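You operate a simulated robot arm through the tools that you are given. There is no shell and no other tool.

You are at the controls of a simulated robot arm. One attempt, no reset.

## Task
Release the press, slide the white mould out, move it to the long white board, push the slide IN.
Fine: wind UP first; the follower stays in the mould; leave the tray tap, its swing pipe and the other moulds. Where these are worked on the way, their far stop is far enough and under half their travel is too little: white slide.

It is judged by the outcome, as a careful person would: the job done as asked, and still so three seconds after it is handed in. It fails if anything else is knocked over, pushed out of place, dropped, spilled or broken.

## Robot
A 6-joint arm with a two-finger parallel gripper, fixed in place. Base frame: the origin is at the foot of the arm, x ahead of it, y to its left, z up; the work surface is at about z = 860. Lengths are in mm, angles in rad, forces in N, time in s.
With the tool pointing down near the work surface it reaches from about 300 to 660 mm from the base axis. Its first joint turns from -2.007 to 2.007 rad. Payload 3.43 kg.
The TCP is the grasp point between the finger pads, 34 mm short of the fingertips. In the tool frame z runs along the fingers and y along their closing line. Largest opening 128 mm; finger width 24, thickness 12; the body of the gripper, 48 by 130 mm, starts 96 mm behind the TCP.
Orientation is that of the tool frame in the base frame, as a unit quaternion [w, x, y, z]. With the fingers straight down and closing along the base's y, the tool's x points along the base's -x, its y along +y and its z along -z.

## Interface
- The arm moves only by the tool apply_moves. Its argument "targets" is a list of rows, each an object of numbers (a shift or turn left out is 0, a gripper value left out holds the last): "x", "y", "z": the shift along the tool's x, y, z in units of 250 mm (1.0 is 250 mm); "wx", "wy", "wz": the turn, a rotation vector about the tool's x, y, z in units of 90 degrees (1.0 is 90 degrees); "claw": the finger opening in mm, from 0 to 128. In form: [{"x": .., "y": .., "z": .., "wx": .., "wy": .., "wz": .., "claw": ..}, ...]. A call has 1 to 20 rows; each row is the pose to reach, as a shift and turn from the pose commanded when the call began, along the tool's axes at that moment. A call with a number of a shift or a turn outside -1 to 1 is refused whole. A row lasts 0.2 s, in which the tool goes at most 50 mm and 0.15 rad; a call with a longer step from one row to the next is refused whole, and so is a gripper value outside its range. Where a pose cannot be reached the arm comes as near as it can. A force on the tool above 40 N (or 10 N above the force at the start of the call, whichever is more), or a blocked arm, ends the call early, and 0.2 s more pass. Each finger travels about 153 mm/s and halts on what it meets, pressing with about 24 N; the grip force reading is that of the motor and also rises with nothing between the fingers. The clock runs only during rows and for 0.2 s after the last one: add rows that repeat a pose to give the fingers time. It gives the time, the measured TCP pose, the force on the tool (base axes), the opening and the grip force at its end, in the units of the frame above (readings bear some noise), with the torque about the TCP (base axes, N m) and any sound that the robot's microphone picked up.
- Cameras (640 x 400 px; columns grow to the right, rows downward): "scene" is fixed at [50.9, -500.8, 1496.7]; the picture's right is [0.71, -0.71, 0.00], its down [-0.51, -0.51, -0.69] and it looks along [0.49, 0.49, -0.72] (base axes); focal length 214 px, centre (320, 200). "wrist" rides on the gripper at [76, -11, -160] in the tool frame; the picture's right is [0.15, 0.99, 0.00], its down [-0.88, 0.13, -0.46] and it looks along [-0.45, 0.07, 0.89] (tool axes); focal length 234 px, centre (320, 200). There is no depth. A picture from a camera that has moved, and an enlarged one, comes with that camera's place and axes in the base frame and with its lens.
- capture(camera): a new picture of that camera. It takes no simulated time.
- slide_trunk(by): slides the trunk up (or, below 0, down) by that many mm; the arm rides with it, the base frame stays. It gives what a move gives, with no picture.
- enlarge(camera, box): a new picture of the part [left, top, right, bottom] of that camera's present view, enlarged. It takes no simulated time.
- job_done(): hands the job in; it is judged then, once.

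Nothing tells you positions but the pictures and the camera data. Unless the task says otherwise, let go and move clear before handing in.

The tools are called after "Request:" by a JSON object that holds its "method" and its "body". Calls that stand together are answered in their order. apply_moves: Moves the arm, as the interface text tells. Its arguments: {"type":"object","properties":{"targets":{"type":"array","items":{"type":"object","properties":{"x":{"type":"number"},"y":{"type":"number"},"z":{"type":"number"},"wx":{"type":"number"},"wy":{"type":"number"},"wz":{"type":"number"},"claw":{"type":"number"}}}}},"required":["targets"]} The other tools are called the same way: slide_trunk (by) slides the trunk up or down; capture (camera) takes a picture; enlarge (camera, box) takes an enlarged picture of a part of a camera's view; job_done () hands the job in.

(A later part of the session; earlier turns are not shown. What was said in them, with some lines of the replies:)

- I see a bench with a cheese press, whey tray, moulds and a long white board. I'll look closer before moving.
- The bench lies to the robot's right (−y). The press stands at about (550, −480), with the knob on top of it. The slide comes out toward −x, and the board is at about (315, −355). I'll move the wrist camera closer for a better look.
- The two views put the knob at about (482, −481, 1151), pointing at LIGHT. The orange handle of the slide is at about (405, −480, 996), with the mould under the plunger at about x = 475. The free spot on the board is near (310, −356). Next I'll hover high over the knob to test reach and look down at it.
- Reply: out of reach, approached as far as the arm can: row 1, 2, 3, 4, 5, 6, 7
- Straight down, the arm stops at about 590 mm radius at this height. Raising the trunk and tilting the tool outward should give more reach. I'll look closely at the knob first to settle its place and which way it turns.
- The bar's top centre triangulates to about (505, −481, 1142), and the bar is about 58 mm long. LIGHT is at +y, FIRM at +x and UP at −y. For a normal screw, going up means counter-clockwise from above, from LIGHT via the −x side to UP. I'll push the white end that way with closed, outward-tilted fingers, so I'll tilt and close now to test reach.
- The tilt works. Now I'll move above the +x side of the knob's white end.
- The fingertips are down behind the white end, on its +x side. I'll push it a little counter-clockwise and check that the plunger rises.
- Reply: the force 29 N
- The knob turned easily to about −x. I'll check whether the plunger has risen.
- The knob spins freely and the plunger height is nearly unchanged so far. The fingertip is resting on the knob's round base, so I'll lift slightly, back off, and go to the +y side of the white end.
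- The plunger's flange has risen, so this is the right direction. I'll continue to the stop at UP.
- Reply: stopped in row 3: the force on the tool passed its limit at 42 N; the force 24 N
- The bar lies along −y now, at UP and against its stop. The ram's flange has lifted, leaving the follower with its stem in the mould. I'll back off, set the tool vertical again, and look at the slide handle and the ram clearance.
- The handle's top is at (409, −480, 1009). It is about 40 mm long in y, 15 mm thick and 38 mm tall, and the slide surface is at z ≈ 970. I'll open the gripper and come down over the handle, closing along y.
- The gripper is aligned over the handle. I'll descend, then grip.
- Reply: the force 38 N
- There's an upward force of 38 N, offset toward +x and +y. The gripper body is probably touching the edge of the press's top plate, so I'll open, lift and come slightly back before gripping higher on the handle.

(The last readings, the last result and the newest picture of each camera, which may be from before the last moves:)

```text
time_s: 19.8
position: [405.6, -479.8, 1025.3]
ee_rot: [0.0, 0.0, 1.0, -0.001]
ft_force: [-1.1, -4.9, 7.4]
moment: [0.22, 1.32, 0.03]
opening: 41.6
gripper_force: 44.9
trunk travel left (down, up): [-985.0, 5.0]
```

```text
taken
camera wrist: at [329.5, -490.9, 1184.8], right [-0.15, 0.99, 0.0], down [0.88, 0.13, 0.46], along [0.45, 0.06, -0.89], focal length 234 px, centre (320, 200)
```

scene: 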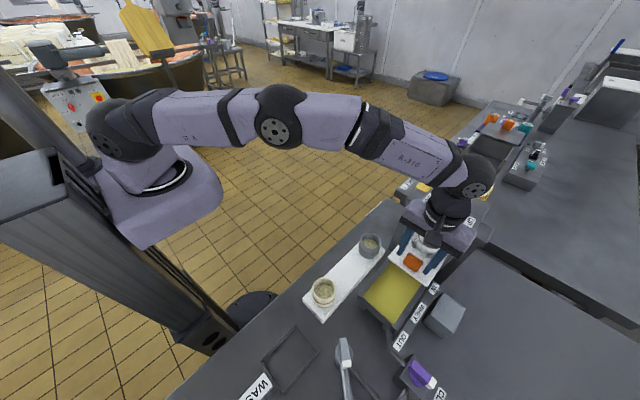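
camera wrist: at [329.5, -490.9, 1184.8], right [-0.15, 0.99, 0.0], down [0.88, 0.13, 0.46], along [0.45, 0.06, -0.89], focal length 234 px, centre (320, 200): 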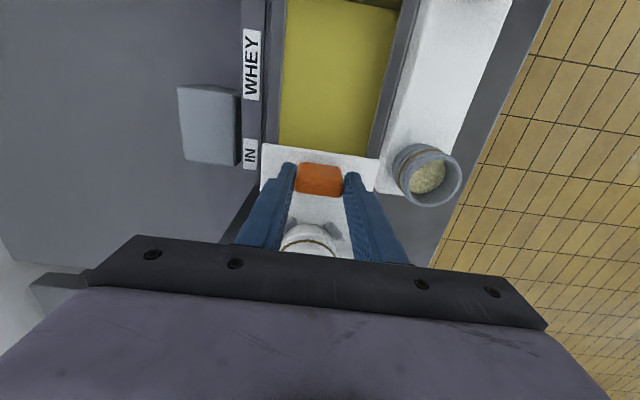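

The handle is gripped. I'll pull the slide out slowly toward −x, starting with a short pull as a check.

Request:
{"method": "apply_moves", "body": {"targets": [{"x": 0.016}, {"x": 0.032}, {"x": 0.056}, {"x": 0.08}, {"x": 0.08}]}}

Request:
{"method": "enlarge", "body": {"camera": "scene", "box": [370, 180, 490, 300]}}

Request:
{"method": "capture", "body": {"camera": "wrist"}}

```text
time_s: 20.9
position: [385.2, -480.0, 1025.4]
ee_rot: [0.001, 0.001, 1.0, -0.001]
ft_force: [2.1, -9.0, 8.9]
moment: [-0.41, -1.0, 0.4]
opening: 41.7
gripper_force: 44.9
trunk travel left (down, up): [-985.0, 5.0]
```

```text
3.33 times, centred on (430, 240) of scene
camera zoom: at [50.9, -500.8, 1496.7], right [0.71, -0.71, 0.0], down [-0.51, -0.51, -0.69], along [0.49, 0.49, -0.72], focal length 715 px, centre (-47, 67)
```

zoom: 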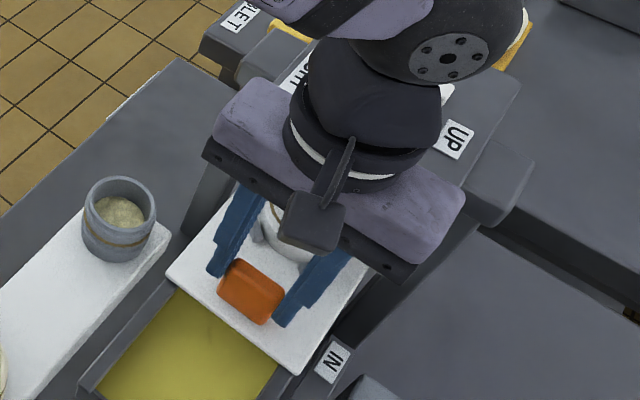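

```text
taken
camera wrist: at [309.8, -490.8, 1184.6], right [-0.15, 0.99, 0.0], down [0.88, 0.13, 0.46], along [0.45, 0.06, -0.89], focal length 234 px, centre (320, 200)
```

wrist: 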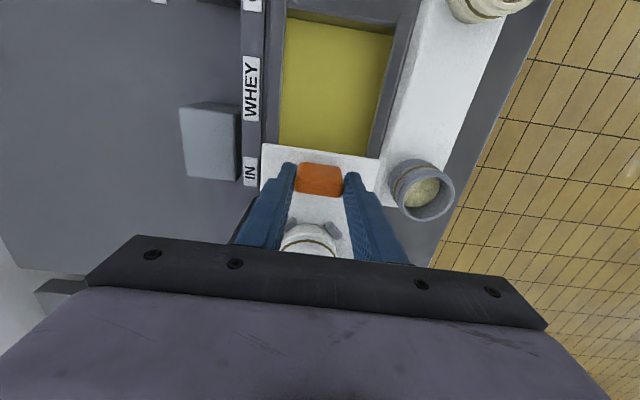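

The slide moves freely and carries the mould. I'll keep pulling.

Request:
{"method": "apply_moves", "body": {"targets": [{"x": 0.03}, {"x": 0.06}, {"x": 0.1}, {"x": 0.14}, {"x": 0.18}, {"x": 0.22}, {"x": 0.26}, {"x": 0.3}, {"x": 0.32}, {"x": 0.32}]}}

Request:
{"method": "capture", "body": {"camera": "scene"}}

Request:
{"method": "capture", "body": {"camera": "wrist"}}

```text
time_s: 23.1
position: [305.7, -479.5, 1025.7]
ee_rot: [-0.001, 0.0, 1.0, -0.001]
ft_force: [0.0, -10.4, 7.4]
moment: [-0.41, 0.71, -0.03]
opening: 41.6
gripper_force: 45.1
trunk travel left (down, up): [-985.0, 5.0]
```

```text
taken
```

scene: 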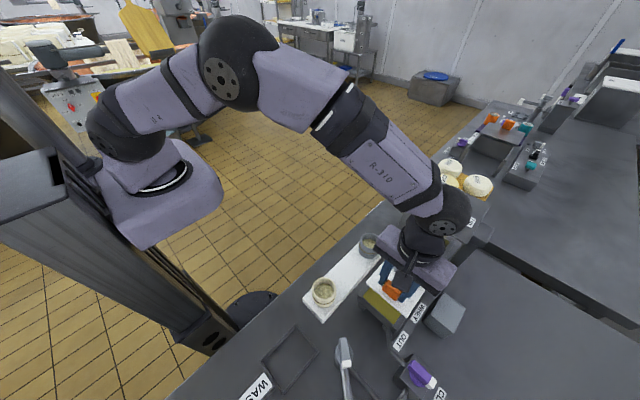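

```text
taken
camera wrist: at [230.1, -491.2, 1184.7], right [-0.15, 0.99, 0.0], down [0.88, 0.13, 0.46], along [0.45, 0.07, -0.89], focal length 234 px, centre (320, 200)
```

wrist: 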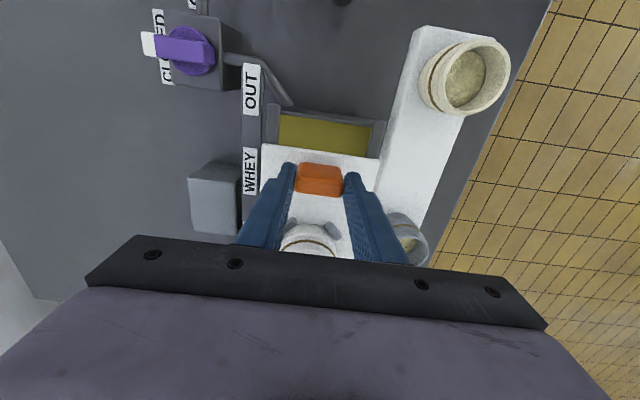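

Request:
{"method": "apply_moves", "body": {"targets": [{"x": 0.02}, {"x": 0.045}, {"x": 0.07}, {"x": 0.095}, {"x": 0.12}, {"x": 0.145}, {"x": 0.17}, {"x": 0.19}, {"x": 0.21}, {"x": 0.21}]}}

Request:
{"method": "capture", "body": {"camera": "scene"}}

Request:
{"method": "capture", "body": {"camera": "wrist"}}

```text
time_s: 25.4
position: [252.1, -480.1, 1024.0]
ee_rot: [0.0, 0.001, 1.0, 0.0]
ft_force: [0.0, -7.8, 2.0]
moment: [-0.55, -1.12, 0.29]
opening: 41.4
gripper_force: 44.9
trunk travel left (down, up): [-985.0, 5.0]
```

```text
taken
```

scene: 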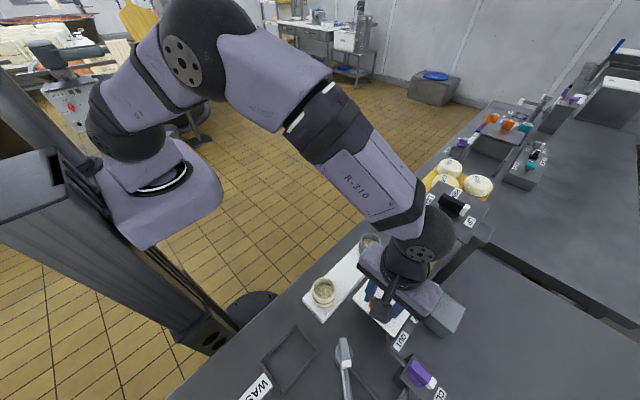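

```text
taken
camera wrist: at [176.3, -491.4, 1184.6], right [-0.15, 0.99, 0.0], down [0.88, 0.13, 0.46], along [0.45, 0.07, -0.89], focal length 234 px, centre (320, 200)
```

wrist: 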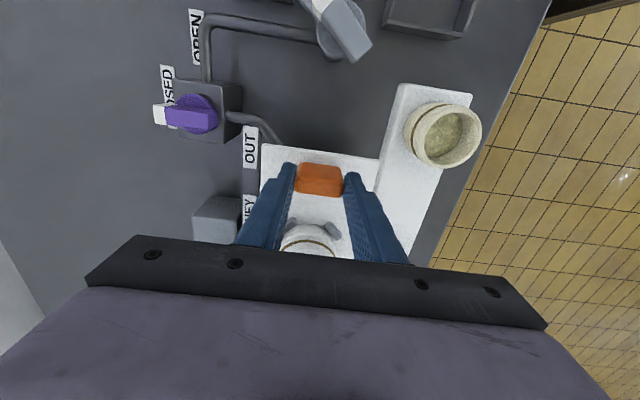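

The slide is out about 153 mm, and the mould is now near x ≈ 352 over the tray, clear of the press. I'll let go, rise, and look at the mould.

Request:
{"method": "apply_moves", "body": {"targets": [{"claw": 70}, {"claw": 70}, {"z": -0.12, "claw": 70}, {"z": -0.3, "claw": 100}, {"z": -0.48, "claw": 100}, {"z": -0.66, "claw": 100}, {"z": -0.8, "claw": 100}, {"z": -0.8, "claw": 100}]}}

Request:
{"method": "capture", "body": {"camera": "scene"}}

Request:
{"method": "capture", "body": {"camera": "wrist"}}

```text
time_s: 27.1
position: [252.6, -480.3, 1221.7]
ee_rot: [0.0, -0.001, 1.0, 0.0]
ft_force: [-0.1, -0.1, 0.2]
moment: [0.02, -0.03, 0.02]
opening: 100.1
gripper_force: 0.0
trunk travel left (down, up): [-985.0, 5.0]
```

```text
taken
```

scene: 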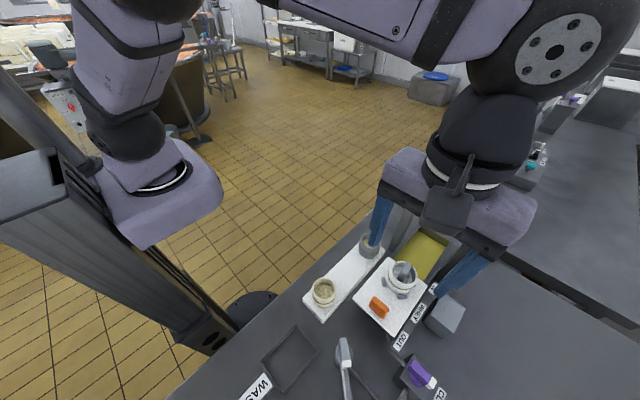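

```text
taken
camera wrist: at [177.4, -491.8, 1381.5], right [-0.15, 0.99, 0.0], down [0.88, 0.13, 0.46], along [0.45, 0.07, -0.89], focal length 234 px, centre (320, 200)
```

wrist: 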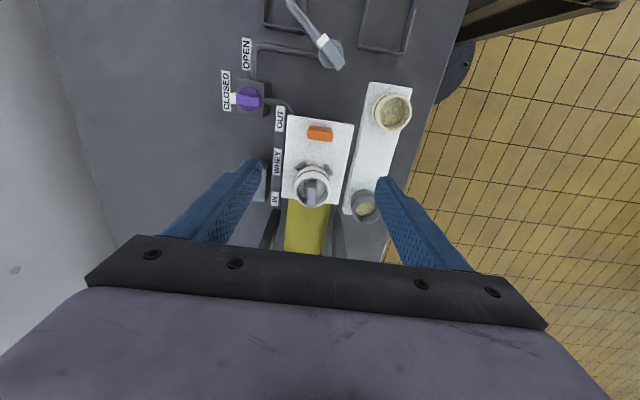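

Request:
{"method": "enlarge", "body": {"camera": "wrist", "box": [280, 110, 380, 230]}}

Request:
{"method": "enlarge", "body": {"camera": "scene", "box": [370, 250, 430, 300]}}

Request:
{"method": "enlarge", "body": {"camera": "scene", "box": [295, 225, 395, 325]}}

Request:
{"method": "enlarge", "body": {"camera": "wrist", "box": [330, 70, 430, 230]}}

```text
3.33 times, centred on (330, 170) of wrist
camera zoom: at [177.4, -491.8, 1381.5], right [-0.15, 0.99, 0.0], down [0.88, 0.13, 0.46], along [0.45, 0.07, -0.89], focal length 781 px, centre (287, 300)
```

zoom: 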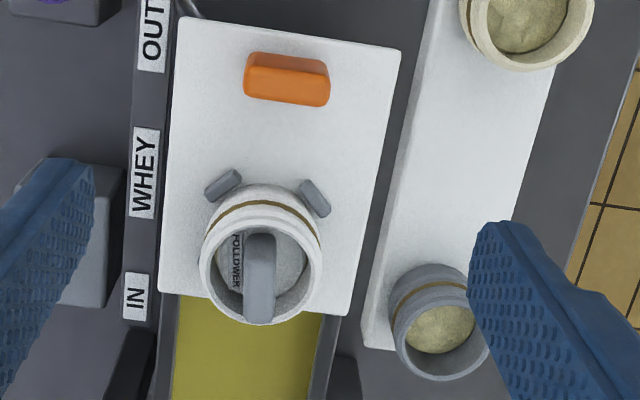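

```text
8.00 times, centred on (400, 275) of scene
camera zoom: at [50.9, -500.8, 1496.7], right [0.71, -0.71, 0.0], down [-0.51, -0.51, -0.69], along [0.49, 0.49, -0.72], focal length 1716 px, centre (-320, -400)
```

zoom: 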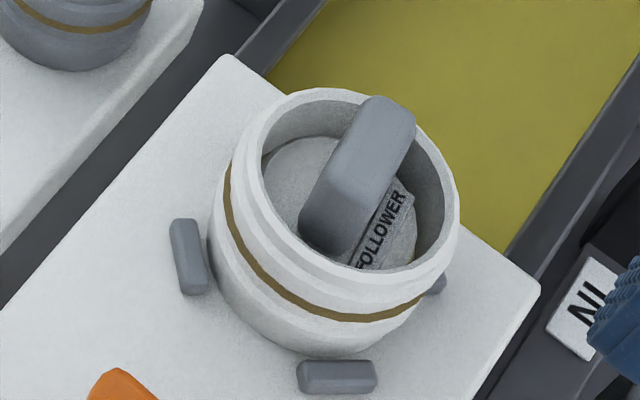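

```text
4.00 times, centred on (345, 275) of scene
camera zoom: at [50.9, -500.8, 1496.7], right [0.71, -0.71, 0.0], down [-0.51, -0.51, -0.69], along [0.49, 0.49, -0.72], focal length 858 px, centre (220, -100)
```

zoom: 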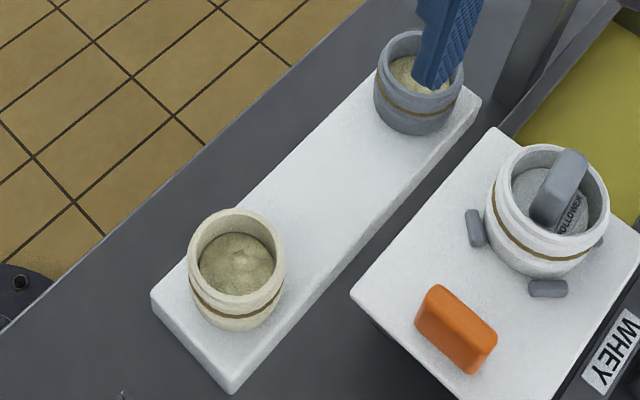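

```text
2.50 times, centred on (380, 150) of wrist
camera zoom: at [177.4, -491.8, 1381.5], right [-0.15, 0.99, 0.0], down [0.88, 0.13, 0.46], along [0.45, 0.07, -0.89], focal length 585 px, centre (170, 325)
```

zoom: 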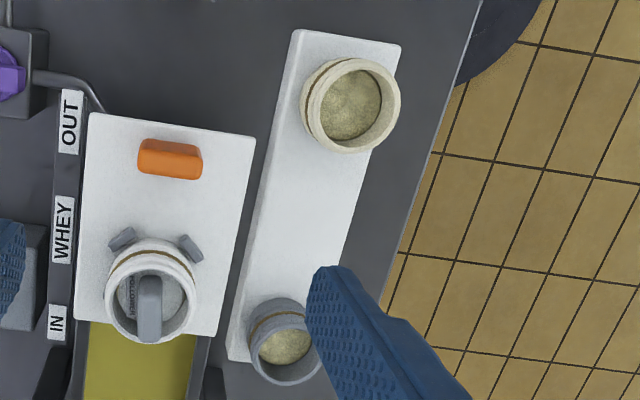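

The mould with its follower and tall follower grip sits at about (345, −480), on the slide surface at z ≈ 970. I'll hover lower above it to refine the position.

Request:
{"method": "apply_moves", "body": {"targets": [{"x": -0.1, "z": 0.1, "claw": 110}, {"x": -0.2, "z": 0.2, "claw": 110}, {"x": -0.3, "z": 0.3, "claw": 110}, {"x": -0.37, "z": 0.42, "claw": 110}, {"x": -0.37, "z": 0.447, "claw": 110}, {"x": -0.37, "z": 0.447, "claw": 110}]}}

Request:
{"method": "capture", "body": {"camera": "wrist"}}

Request:
{"method": "enlarge", "body": {"camera": "scene", "box": [340, 220, 460, 320]}}

```text
time_s: 28.6
position: [347.4, -479.7, 1112.4]
ee_rot: [0.001, 0.001, 1.0, 0.0]
ft_force: [0.1, -0.3, 0.3]
moment: [0.02, 0.02, 0.0]
opening: 109.9
gripper_force: 0.0
trunk travel left (down, up): [-985.0, 5.0]
```

```text
taken
camera wrist: at [271.0, -490.6, 1272.5], right [-0.15, 0.99, 0.0], down [0.88, 0.13, 0.46], along [0.45, 0.07, -0.89], focal length 234 px, centre (320, 200)
```

wrist: 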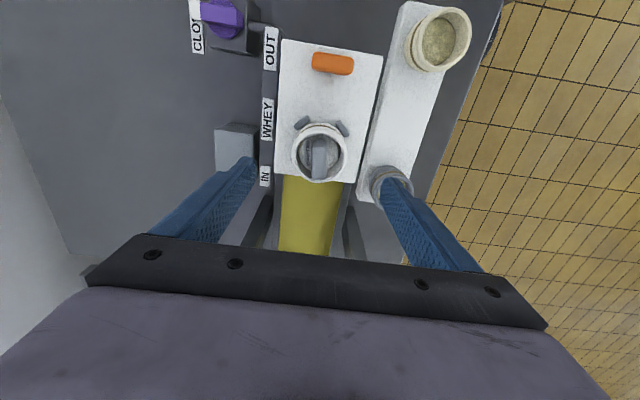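

```text
4.00 times, centred on (400, 270) of scene
camera zoom: at [50.9, -500.8, 1496.7], right [0.71, -0.71, 0.0], down [-0.51, -0.51, -0.69], along [0.49, 0.49, -0.72], focal length 858 px, centre (0, -80)
```

zoom: 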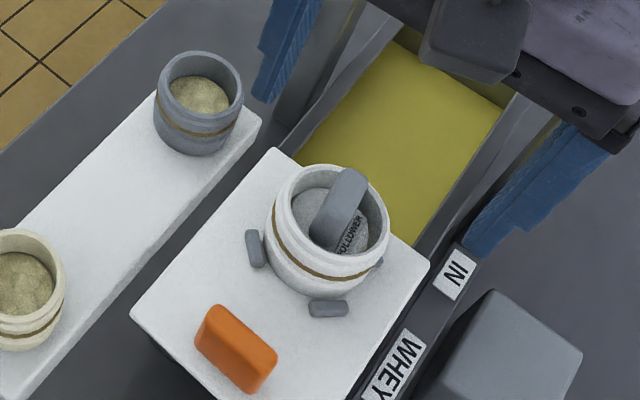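

Request:
{"method": "enlarge", "body": {"camera": "wrist", "box": [270, 90, 390, 200]}}

Request:
{"method": "enlarge", "body": {"camera": "scene", "box": [380, 250, 430, 300]}}

```text
3.64 times, centred on (330, 145) of wrist
camera zoom: at [271.0, -490.6, 1272.5], right [-0.15, 0.99, 0.0], down [0.88, 0.13, 0.46], along [0.45, 0.07, -0.89], focal length 852 px, centre (284, 400)
```

zoom: 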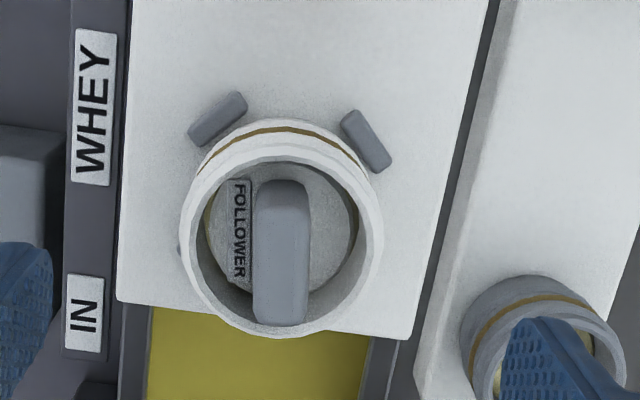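

```text
8.00 times, centred on (405, 275) of scene
camera zoom: at [50.9, -500.8, 1496.7], right [0.71, -0.71, 0.0], down [-0.51, -0.51, -0.69], along [0.49, 0.49, -0.72], focal length 1716 px, centre (-360, -400)
```

zoom: 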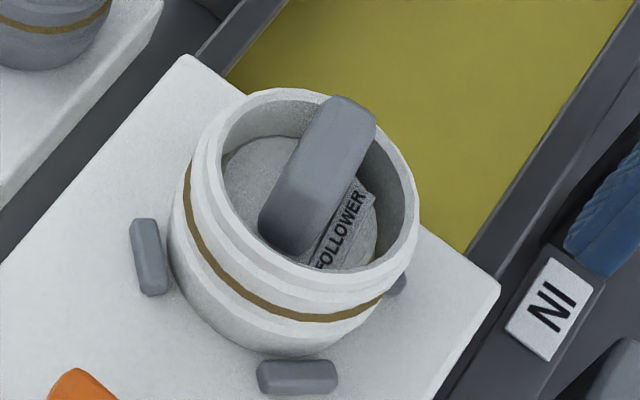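

The mould's rim centre triangulates to (347.5, −480.4, 1019), about 62 mm across, which is right under the TCP. I'll narrow to 90, descend, and grip it.

Request:
{"method": "apply_moves", "body": {"targets": [{"z": 0.08, "y": -0.003, "claw": 92}, {"z": 0.18, "y": -0.003, "claw": 92}, {"z": 0.28, "y": -0.003, "claw": 92}, {"z": 0.36, "y": -0.003, "claw": 92}, {"z": 0.408, "y": -0.003, "claw": 92}, {"z": 0.408, "y": -0.003, "claw": 92}]}}

Request:
{"method": "capture", "body": {"camera": "wrist"}}

Request:
{"method": "enlarge", "body": {"camera": "scene", "box": [340, 220, 460, 320]}}

```text
time_s: 29.9
position: [345.8, -478.1, 1009.8]
ee_rot: [0.0, 0.0, 1.0, 0.0]
ft_force: [0.3, -0.3, -0.2]
moment: [-0.01, 0.01, 0.01]
opening: 92.1
gripper_force: 0.0
trunk travel left (down, up): [-985.0, 5.0]
```

```text
taken
camera wrist: at [269.8, -490.0, 1170.0], right [-0.15, 0.99, 0.0], down [0.88, 0.13, 0.46], along [0.45, 0.07, -0.89], focal length 234 px, centre (320, 200)
```

wrist: 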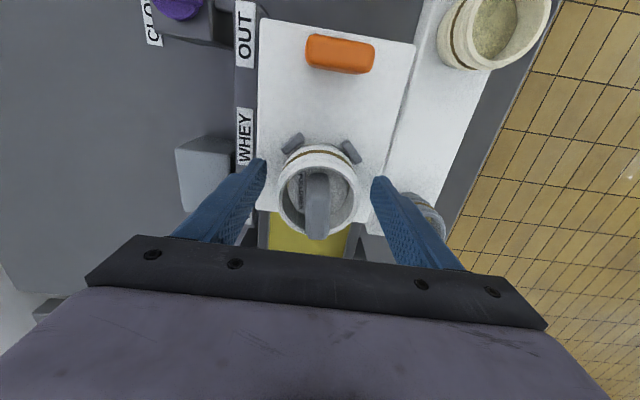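

```text
4.00 times, centred on (400, 270) of scene
camera zoom: at [50.9, -500.8, 1496.7], right [0.71, -0.71, 0.0], down [-0.51, -0.51, -0.69], along [0.49, 0.49, -0.72], focal length 858 px, centre (0, -80)
```

zoom: 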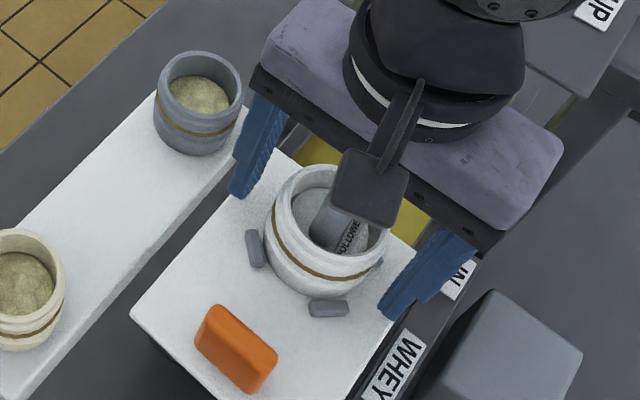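

Request:
{"method": "apply_moves", "body": {"targets": [{"y": -0.004, "claw": 76}, {"y": -0.004, "claw": 66}, {"y": -0.004, "claw": 54}, {"y": -0.004, "claw": 50}, {"y": -0.004, "claw": 50}]}}

Request:
{"method": "capture", "body": {"camera": "wrist"}}

```text
time_s: 31.1
position: [345.4, -480.2, 1011.7]
ee_rot: [0.0, 0.001, 1.0, 0.0]
ft_force: [-0.3, 0.5, -0.9]
moment: [0.02, -0.04, 0.0]
opening: 61.7
gripper_force: 24.0
trunk travel left (down, up): [-985.0, 5.0]
```

```text
taken
camera wrist: at [269.9, -491.4, 1169.8], right [-0.15, 0.99, 0.0], down [0.88, 0.13, 0.46], along [0.45, 0.07, -0.89], focal length 234 px, centre (320, 200)
```

wrist: 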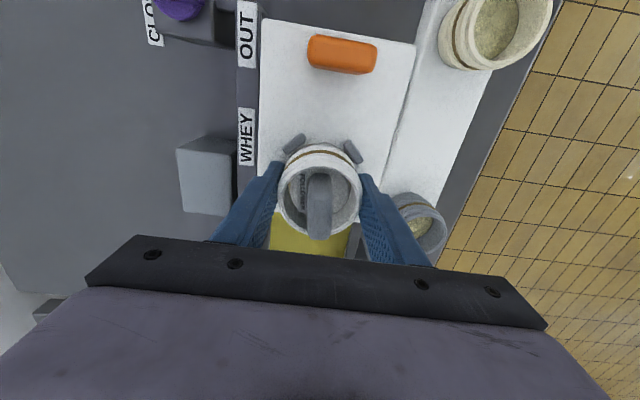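

The mould is gripped at 61.7 mm. I'll lift gently and check.

Request:
{"method": "apply_moves", "body": {"targets": [{"claw": 40}, {"z": -0.02, "claw": 40}, {"z": -0.05, "claw": 40}, {"z": -0.1, "claw": 40}, {"z": -0.16, "claw": 40}, {"z": -0.22, "claw": 40}, {"z": -0.28, "claw": 40}, {"z": -0.28, "claw": 40}]}}

Request:
{"method": "capture", "body": {"camera": "wrist"}}

Request:
{"method": "capture", "body": {"camera": "scene"}}

```text
time_s: 33.0
position: [346.9, -479.7, 1079.3]
ee_rot: [0.0, -0.001, 1.0, -0.001]
ft_force: [0.2, -0.1, -2.2]
moment: [-0.02, -0.02, -0.01]
opening: 61.7
gripper_force: 23.9
trunk travel left (down, up): [-985.0, 5.0]
```

```text
taken
camera wrist: at [270.9, -491.7, 1240.0], right [-0.15, 0.99, 0.0], down [0.88, 0.13, 0.46], along [0.45, 0.07, -0.89], focal length 234 px, centre (320, 200)
```

wrist: 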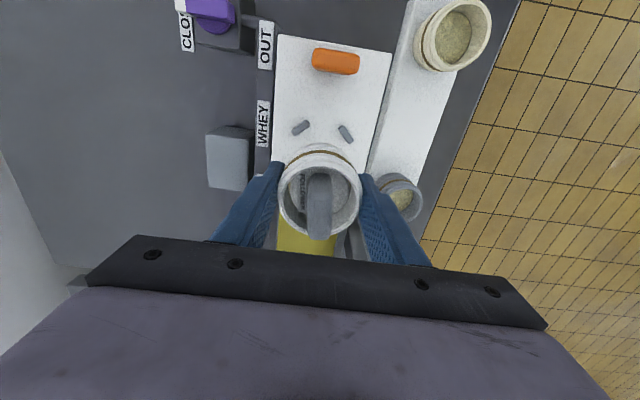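

```text
taken
```

scene: 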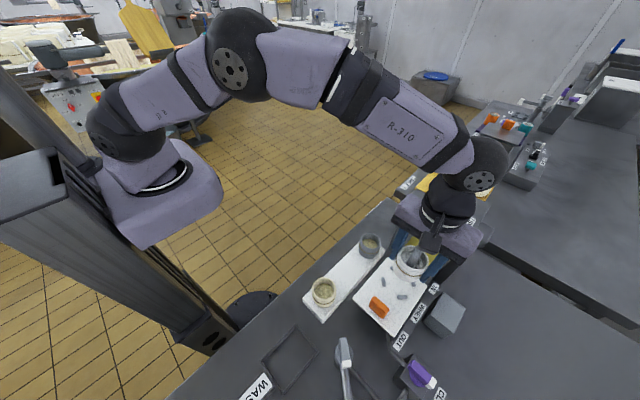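

The mould is lifted cleanly with its follower inside. The board spans about y −392 to −312 at z ≈ 877, and the free spot is (310, −352). I'll carry the mould there at this height.

Request:
{"method": "apply_moves", "body": {"targets": [{"x": 0.03, "y": 0.06}, {"x": 0.07, "y": 0.15}, {"x": 0.11, "y": 0.25}, {"x": 0.148, "y": 0.35}, {"x": 0.148, "y": 0.44}, {"x": 0.148, "y": 0.5}, {"x": 0.148, "y": 0.511}, {"x": 0.148, "y": 0.511}]}}

Request:
{"method": "capture", "body": {"camera": "wrist"}}

Request:
{"method": "capture", "body": {"camera": "scene"}}

```text
time_s: 34.8
position: [308.8, -351.2, 1081.2]
ee_rot: [0.0, -0.001, 1.0, 0.0]
ft_force: [-0.5, 0.4, -1.0]
moment: [0.0, 0.0, 0.0]
opening: 61.8
gripper_force: 23.8
trunk travel left (down, up): [-985.0, 5.0]
```

```text
taken
camera wrist: at [233.4, -363.3, 1240.8], right [-0.15, 0.99, 0.0], down [0.88, 0.13, 0.46], along [0.45, 0.07, -0.89], focal length 234 px, centre (320, 200)
```

wrist: 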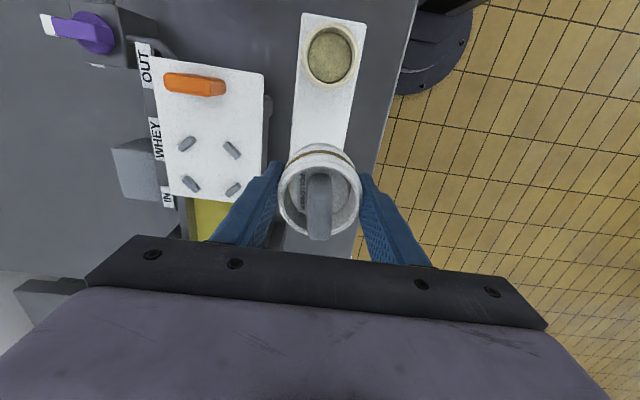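

```text
taken
```

scene: 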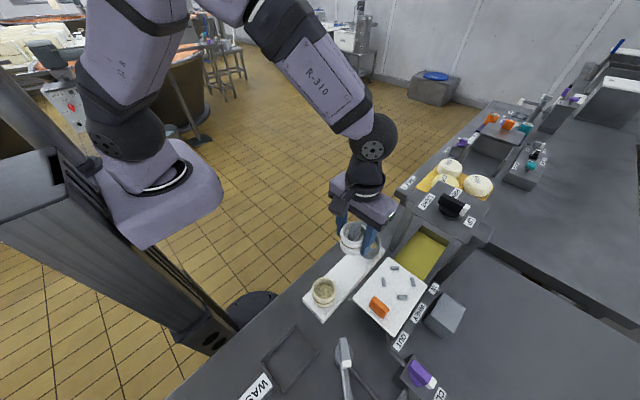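

Request:
{"method": "apply_moves", "body": {"targets": [{"z": 0.1}, {"z": 0.2}, {"z": 0.3}, {"z": 0.4}, {"z": 0.48}, {"z": 0.54}, {"z": 0.58}, {"z": 0.6}, {"z": 0.6}]}}

Request:
{"method": "capture", "body": {"camera": "wrist"}}

Request:
{"method": "enlarge", "body": {"camera": "scene", "box": [290, 210, 410, 320]}}

```text
time_s: 36.8
position: [309.0, -351.7, 931.4]
ee_rot: [0.001, 0.0, 1.0, -0.002]
ft_force: [0.4, -1.1, 19.7]
moment: [0.28, 0.05, -0.07]
opening: 61.7
gripper_force: 23.8
trunk travel left (down, up): [-985.0, 5.0]
```

```text
taken
camera wrist: at [233.2, -362.8, 1090.5], right [-0.15, 0.99, 0.0], down [0.88, 0.13, 0.46], along [0.45, 0.06, -0.89], focal length 234 px, centre (320, 200)
```

wrist: 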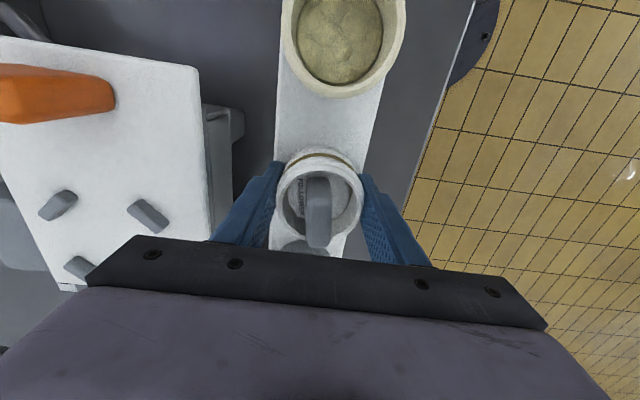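

```text
3.64 times, centred on (350, 265) of scene
camera zoom: at [50.9, -500.8, 1496.7], right [0.71, -0.71, 0.0], down [-0.51, -0.51, -0.69], along [0.49, 0.49, -0.72], focal length 780 px, centre (211, -36)
```

zoom: 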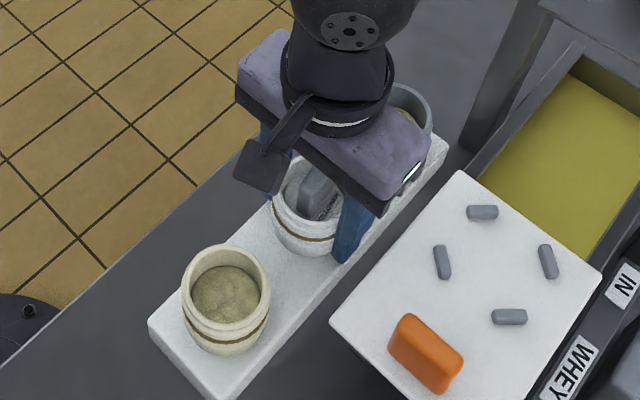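

The mould is resting on the board, with 20 N of contact at TCP z = 931. I'll relieve the pressure slightly, then open evenly and rise.

Request:
{"method": "apply_moves", "body": {"targets": [{"z": -0.003}, {"z": -0.003, "claw": 66}, {"z": -0.003, "claw": 72}, {"z": -0.003, "claw": 80}, {"z": -0.003, "claw": 80}]}}

Request:
{"method": "capture", "body": {"camera": "wrist"}}

Request:
{"method": "enlarge", "body": {"camera": "scene", "box": [290, 210, 410, 320]}}

```text
time_s: 38.0
position: [309.7, -351.8, 930.5]
ee_rot: [0.0, 0.0, 1.0, 0.0]
ft_force: [0.1, 0.6, -0.1]
moment: [0.01, -0.01, 0.0]
opening: 79.8
gripper_force: 0.0
trunk travel left (down, up): [-985.0, 5.0]
```

```text
taken
camera wrist: at [233.5, -363.6, 1090.5], right [-0.15, 0.99, 0.0], down [0.88, 0.13, 0.46], along [0.45, 0.07, -0.89], focal length 234 px, centre (320, 200)
```

wrist: 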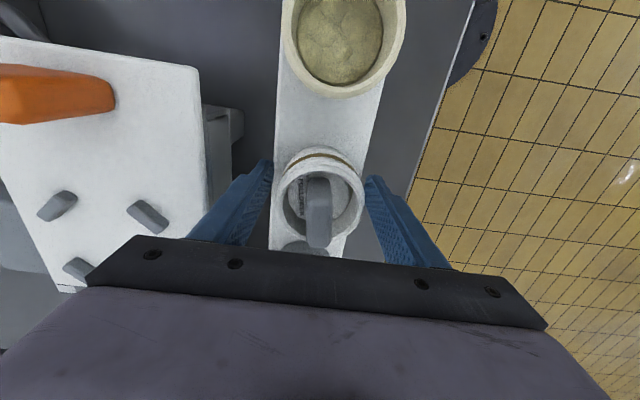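

```text
3.64 times, centred on (350, 265) of scene
camera zoom: at [50.9, -500.8, 1496.7], right [0.71, -0.71, 0.0], down [-0.51, -0.51, -0.69], along [0.49, 0.49, -0.72], focal length 780 px, centre (211, -36)
```

zoom: 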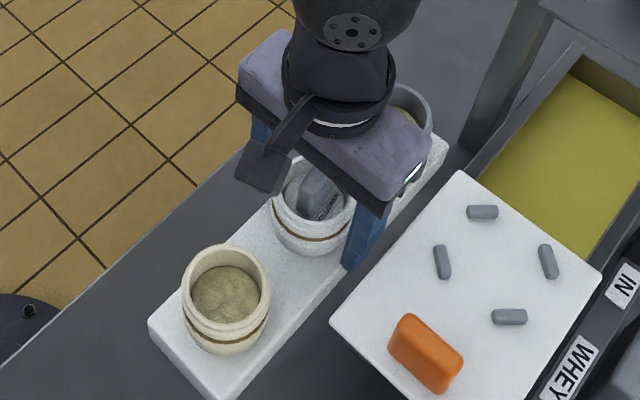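

Released, and the mould stands in line between its neighbours. I'll rise straight up, well clear of the follower grip.

Request:
{"method": "apply_moves", "body": {"targets": [{"z": -0.08}, {"z": -0.2}, {"z": -0.36}, {"z": -0.52}, {"z": -0.68}, {"z": -0.84}, {"z": -0.96}, {"z": -0.96}]}}

Request:
{"method": "capture", "body": {"camera": "scene"}}

Request:
{"method": "enlarge", "body": {"camera": "scene", "box": [290, 210, 410, 320]}}

Request:
{"method": "capture", "body": {"camera": "wrist"}}

```text
time_s: 39.8
position: [307.4, -355.0, 1172.0]
ee_rot: [0.0, 0.001, 1.0, 0.0]
ft_force: [-0.5, -0.1, 0.5]
moment: [0.0, 0.02, 0.02]
opening: 79.9
gripper_force: 0.1
trunk travel left (down, up): [-985.0, 5.0]
```

```text
taken
```

scene: 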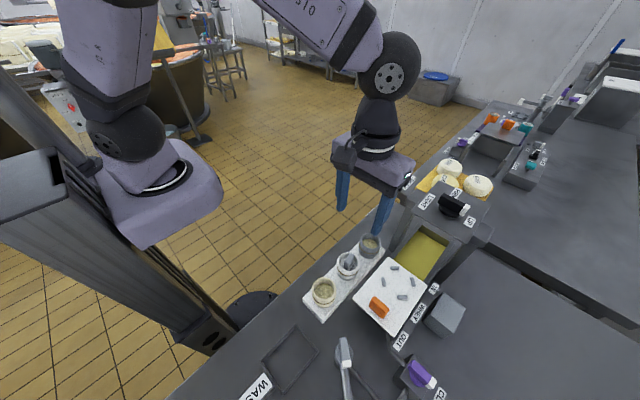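

```text
3.64 times, centred on (350, 265) of scene
camera zoom: at [50.9, -500.8, 1496.7], right [0.71, -0.71, 0.0], down [-0.51, -0.51, -0.69], along [0.49, 0.49, -0.72], focal length 780 px, centre (211, -36)
```

zoom: 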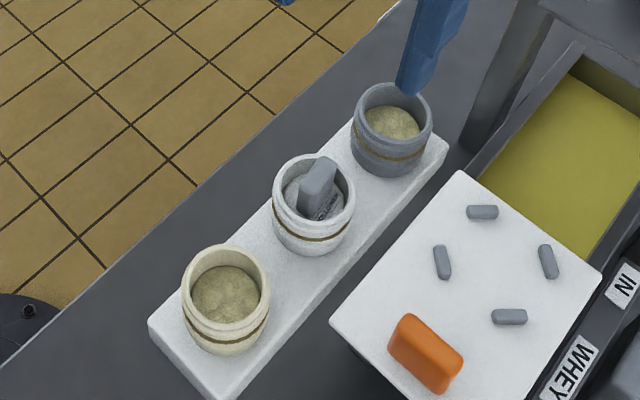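

```text
taken
camera wrist: at [232.5, -366.0, 1331.7], right [-0.15, 0.99, 0.0], down [0.88, 0.13, 0.46], along [0.45, 0.07, -0.89], focal length 234 px, centre (320, 200)
```

wrist: 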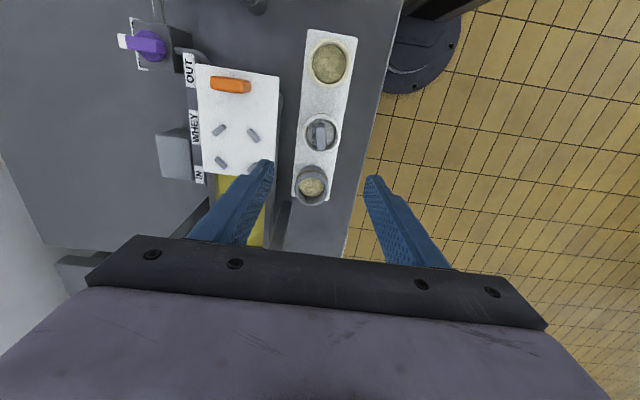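

The mould stands well on the board with its follower in it. Next is pushing the slide IN: I'll close the fingers, go behind the handle on its −x side at about (222, −480), and lower there.

Request:
{"method": "apply_moves", "body": {"targets": [{"x": 0.06, "y": -0.08, "claw": 0}, {"x": 0.12, "y": -0.18, "claw": 0}, {"x": 0.18, "y": -0.28, "claw": 0}, {"x": 0.25, "y": -0.38, "claw": 0}, {"x": 0.32, "y": -0.47, "claw": 0}, {"x": 0.34, "y": -0.5, "claw": 0}, {"x": 0.34, "y": -0.5, "z": 0.14, "claw": 0}, {"x": 0.34, "y": -0.5, "z": 0.3, "claw": 0}, {"x": 0.34, "y": -0.5, "z": 0.44, "claw": 0}, {"x": 0.34, "y": -0.5, "z": 0.44, "claw": 0}]}}

Request:
{"method": "capture", "body": {"camera": "wrist"}}

Request:
{"method": "enlarge", "body": {"camera": "scene", "box": [330, 220, 450, 330]}}

```text
time_s: 42.0
position: [225.3, -477.4, 1060.2]
ee_rot: [0.0, 0.0, 1.0, 0.0]
ft_force: [0.0, 0.3, 0.3]
moment: [-0.03, 0.0, -0.01]
opening: 0.1
gripper_force: 24.3
trunk travel left (down, up): [-985.0, 5.0]
```

```text
taken
camera wrist: at [149.0, -488.8, 1219.8], right [-0.15, 0.99, 0.0], down [0.88, 0.13, 0.46], along [0.45, 0.07, -0.89], focal length 234 px, centre (320, 200)
```

wrist: 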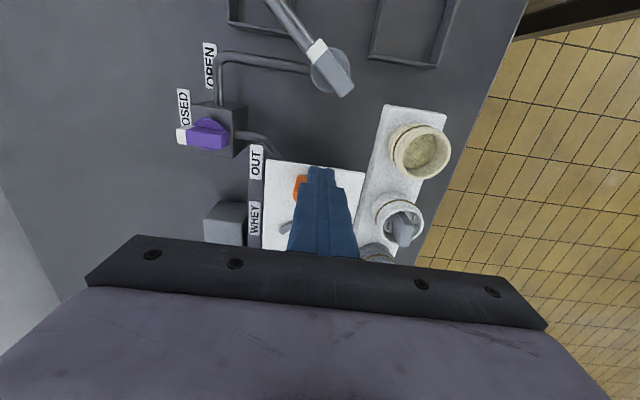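

```text
3.64 times, centred on (390, 275) of scene
camera zoom: at [50.9, -500.8, 1496.7], right [0.71, -0.71, 0.0], down [-0.51, -0.51, -0.69], along [0.49, 0.49, -0.72], focal length 780 px, centre (66, -73)
```

zoom: 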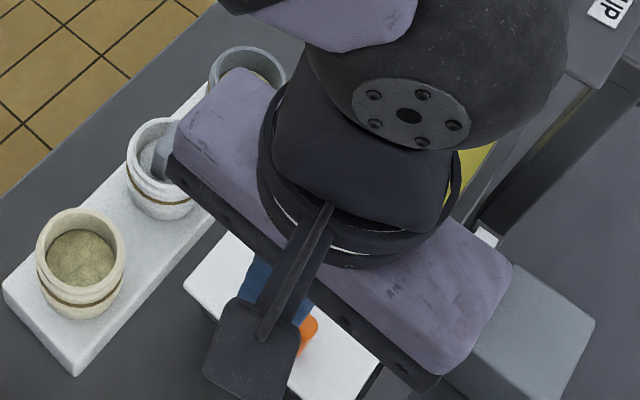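

Request:
{"method": "apply_moves", "body": {"targets": [{"z": 0.08, "y": -0.012}, {"z": 0.16, "y": -0.012}, {"z": 0.192, "y": -0.012}, {"z": 0.192, "y": -0.012}]}}

Request:
{"method": "capture", "body": {"camera": "wrist"}}

```text
time_s: 43.0
position: [224.8, -481.6, 1011.4]
ee_rot: [0.0, 0.001, 1.0, 0.0]
ft_force: [0.2, 0.5, 0.2]
moment: [0.05, 0.01, 0.01]
opening: 0.0
gripper_force: 23.8
trunk travel left (down, up): [-985.0, 5.0]
```

```text
taken
camera wrist: at [148.5, -492.5, 1170.6], right [-0.15, 0.99, 0.0], down [0.88, 0.13, 0.46], along [0.45, 0.07, -0.89], focal length 234 px, centre (320, 200)
```

wrist: 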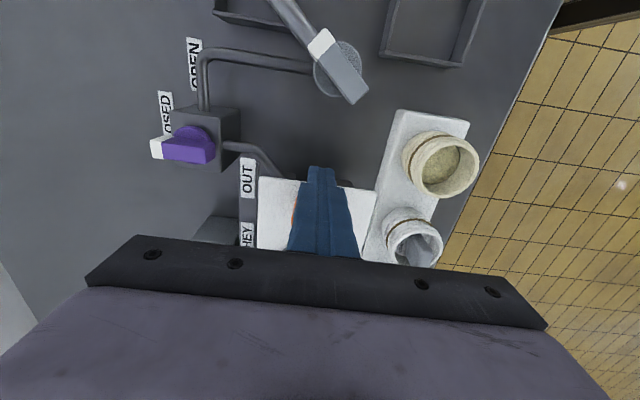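

Now I'll push the slide toward +x, back IN.

Request:
{"method": "apply_moves", "body": {"targets": [{"x": -0.03}, {"x": -0.06}, {"x": -0.1}, {"x": -0.14}, {"x": -0.18}, {"x": -0.22}, {"x": -0.26}, {"x": -0.3}, {"x": -0.34}, {"x": -0.38}, {"x": -0.42}, {"x": -0.46}, {"x": -0.46}]}}

Request:
{"method": "capture", "body": {"camera": "wrist"}}

Request:
{"method": "capture", "body": {"camera": "scene"}}

```text
time_s: 45.8
position: [340.6, -480.7, 1012.1]
ee_rot: [0.0, 0.001, 1.0, 0.0]
ft_force: [0.1, -0.1, -0.2]
moment: [0.0, 0.01, 0.01]
opening: 0.2
gripper_force: 24.0
trunk travel left (down, up): [-985.0, 5.0]
```

```text
taken
camera wrist: at [264.3, -492.7, 1172.4], right [-0.15, 0.99, 0.0], down [0.88, 0.13, 0.46], along [0.45, 0.07, -0.89], focal length 234 px, centre (320, 200)
```

wrist: 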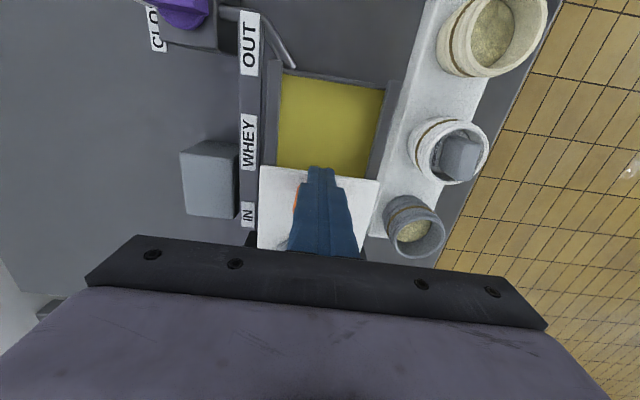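

```text
taken
```

scene: 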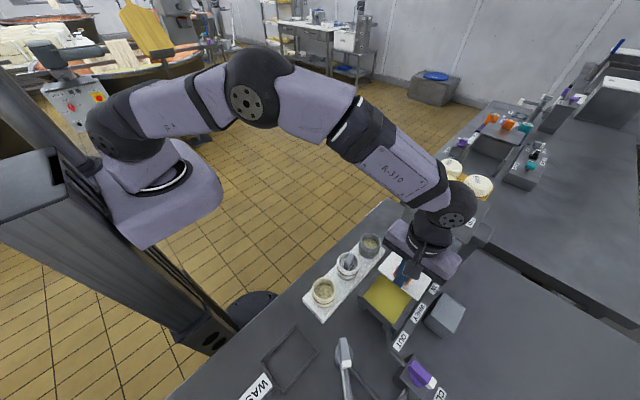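

Request:
{"method": "apply_moves", "body": {"targets": [{"x": -0.03}, {"x": -0.06}, {"x": -0.09}, {"x": -0.12}, {"x": -0.15}, {"x": -0.17}, {"x": -0.184}, {"x": -0.194}, {"x": -0.2}, {"x": -0.2}]}}

Request:
{"method": "capture", "body": {"camera": "wrist"}}

Request:
{"method": "enlarge", "body": {"camera": "scene", "box": [350, 190, 490, 310]}}

```text
time_s: 48.0
position: [388.0, -481.0, 1013.5]
ee_rot: [-0.001, 0.001, 1.0, 0.0]
ft_force: [-2.9, -1.1, 0.4]
moment: [0.0, 0.01, -0.02]
opening: 0.0
gripper_force: 24.2
trunk travel left (down, up): [-985.0, 5.0]
```

```text
taken
camera wrist: at [312.3, -492.5, 1173.8], right [-0.15, 0.99, 0.0], down [0.88, 0.13, 0.45], along [0.45, 0.07, -0.89], focal length 234 px, centre (320, 200)
```

wrist: 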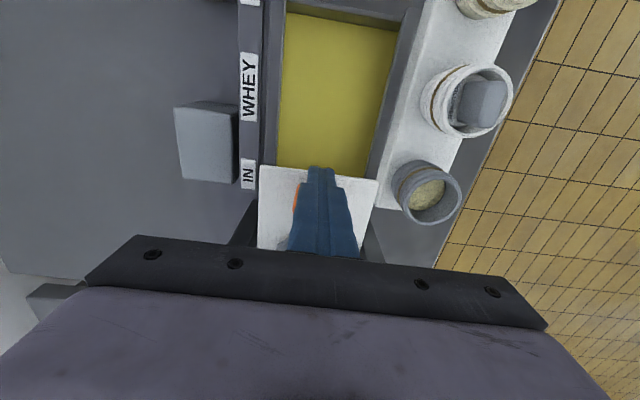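

```text
3.33 times, centred on (420, 250) of scene
camera zoom: at [50.9, -500.8, 1496.7], right [0.71, -0.71, 0.0], down [-0.51, -0.51, -0.69], along [0.49, 0.49, -0.72], focal length 715 px, centre (-13, 33)
```

zoom: 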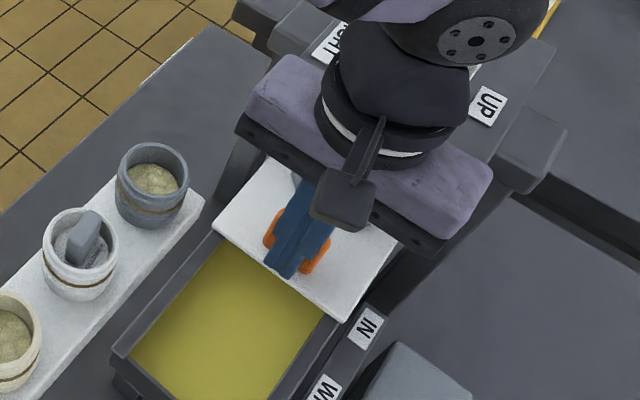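

Request:
{"method": "apply_moves", "body": {"targets": [{"x": -0.008}, {"x": -0.016}, {"x": -0.024}, {"x": -0.024}]}}

Request:
{"method": "enlarge", "body": {"camera": "scene", "box": [350, 190, 490, 310]}}

```text
time_s: 49.0
position: [388.3, -481.7, 1015.6]
ee_rot: [-0.002, 0.001, 1.0, 0.001]
ft_force: [-24.9, -0.6, -1.1]
moment: [0.37, 0.11, 0.03]
opening: 0.0
gripper_force: 23.8
trunk travel left (down, up): [-985.0, 5.0]
```

```text
3.33 times, centred on (420, 250) of scene
camera zoom: at [50.9, -500.8, 1496.7], right [0.71, -0.71, 0.0], down [-0.51, -0.51, -0.69], along [0.49, 0.49, -0.72], focal length 715 px, centre (-13, 33)
```

zoom: 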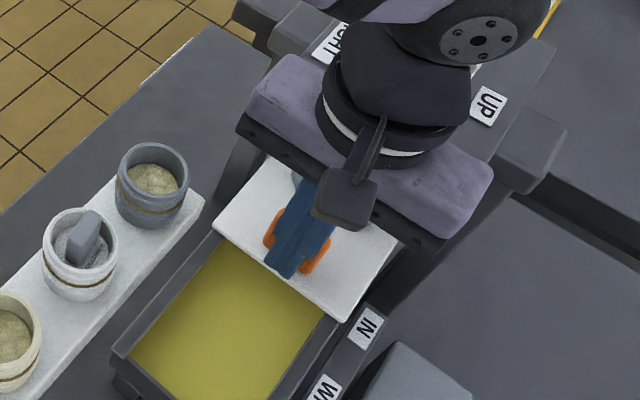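

The slide is at its IN stop: the resistance is 25 N with no further motion. I'll back off in −x, then rise clear.

Request:
{"method": "apply_moves", "body": {"targets": [{"x": 0.04}, {"x": 0.1}, {"x": 0.16}, {"x": 0.2, "z": -0.06}, {"x": 0.2, "z": -0.2}, {"x": 0.2, "z": -0.36}, {"x": 0.2, "z": -0.52}, {"x": 0.2, "z": -0.7}, {"x": 0.2, "z": -0.85}, {"x": 0.2, "z": -0.85}]}}

Request:
{"method": "apply_moves", "body": {"targets": [{"x": 0.12, "y": 0.12}, {"x": 0.24, "y": 0.24}, {"x": 0.36, "y": 0.36}, {"x": 0.48, "y": 0.48}, {"x": 0.48, "y": 0.48}]}}

Request:
{"method": "capture", "body": {"camera": "scene"}}

Request:
{"method": "enlarge", "body": {"camera": "scene", "box": [290, 170, 500, 330]}}

Request:
{"method": "capture", "body": {"camera": "wrist"}}

```text
time_s: 51.1
position: [346.1, -483.1, 1227.0]
ee_rot: [0.0, 0.0, 1.0, 0.0]
ft_force: [-0.1, 0.6, 0.2]
moment: [0.01, 0.02, 0.01]
opening: 0.1
gripper_force: 23.8
trunk travel left (down, up): [-985.0, 5.0]
```

```text
time_s: 52.4
position: [225.5, -360.6, 1227.1]
ee_rot: [-0.001, -0.001, 1.0, 0.0]
ft_force: [0.7, -0.9, 0.6]
moment: [0.03, 0.01, 0.04]
opening: 0.1
gripper_force: 24.1
trunk travel left (down, up): [-985.0, 5.0]
```

```text
taken
```

scene: 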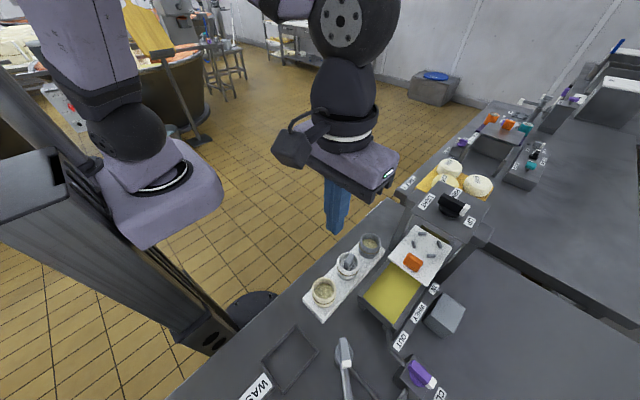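

```text
2.50 times, centred on (395, 250) of scene
camera zoom: at [50.9, -500.8, 1496.7], right [0.71, -0.71, 0.0], down [-0.51, -0.51, -0.69], along [0.49, 0.49, -0.72], focal length 536 px, centre (132, 75)
```

zoom: 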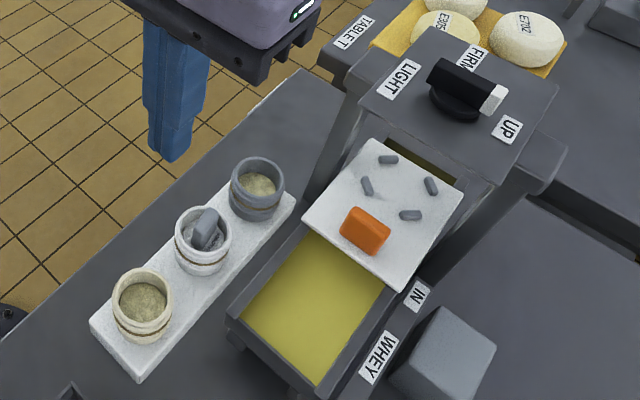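

```text
taken
camera wrist: at [149.7, -372.1, 1386.3], right [-0.15, 0.99, 0.0], down [0.88, 0.13, 0.45], along [0.45, 0.07, -0.89], focal length 234 px, centre (320, 200)
```

wrist: 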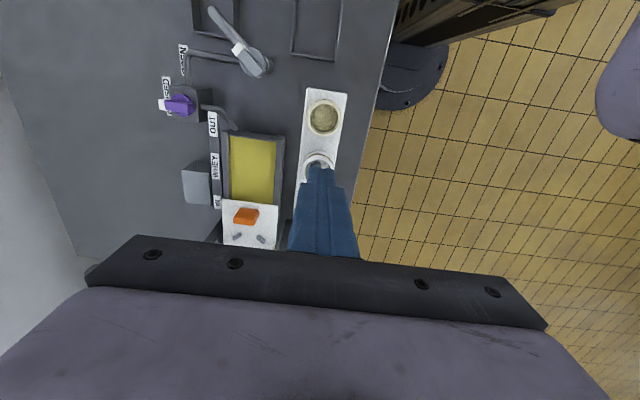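

The press knob is at UP and the slide is back at its IN stop. The white mould stands on the board with its follower in it, between the two other moulds. The tap, swing pipe and other moulds are untouched, and the arm is clear, so I'm handing in.

Request:
{"method": "job_done", "body": {}}

```text
The job is handed in.
```

I handed the job in with everything done as asked; the result hasn't come back yet.

- **Press:** I wound the knob from LIGHT to UP, against its stop, before moving anything else.
- **White mould:** it came out on the slide and now stands on the long white board, between the two other moulds. The follower is still in it.
- **White slide:** I pulled it out about 153 mm, short of its far stop, and then pushed it IN until it stopped.
- **Left alone:** the tray tap, its swing pipe and the other moulds look untouched in the last pictures.

While I was lowering onto the slide handle, the gripper pressed on something, probably the edge of the press's top plate, at about 38 N. I lifted off and gripped the handle higher up; nothing looks moved in the pictures.
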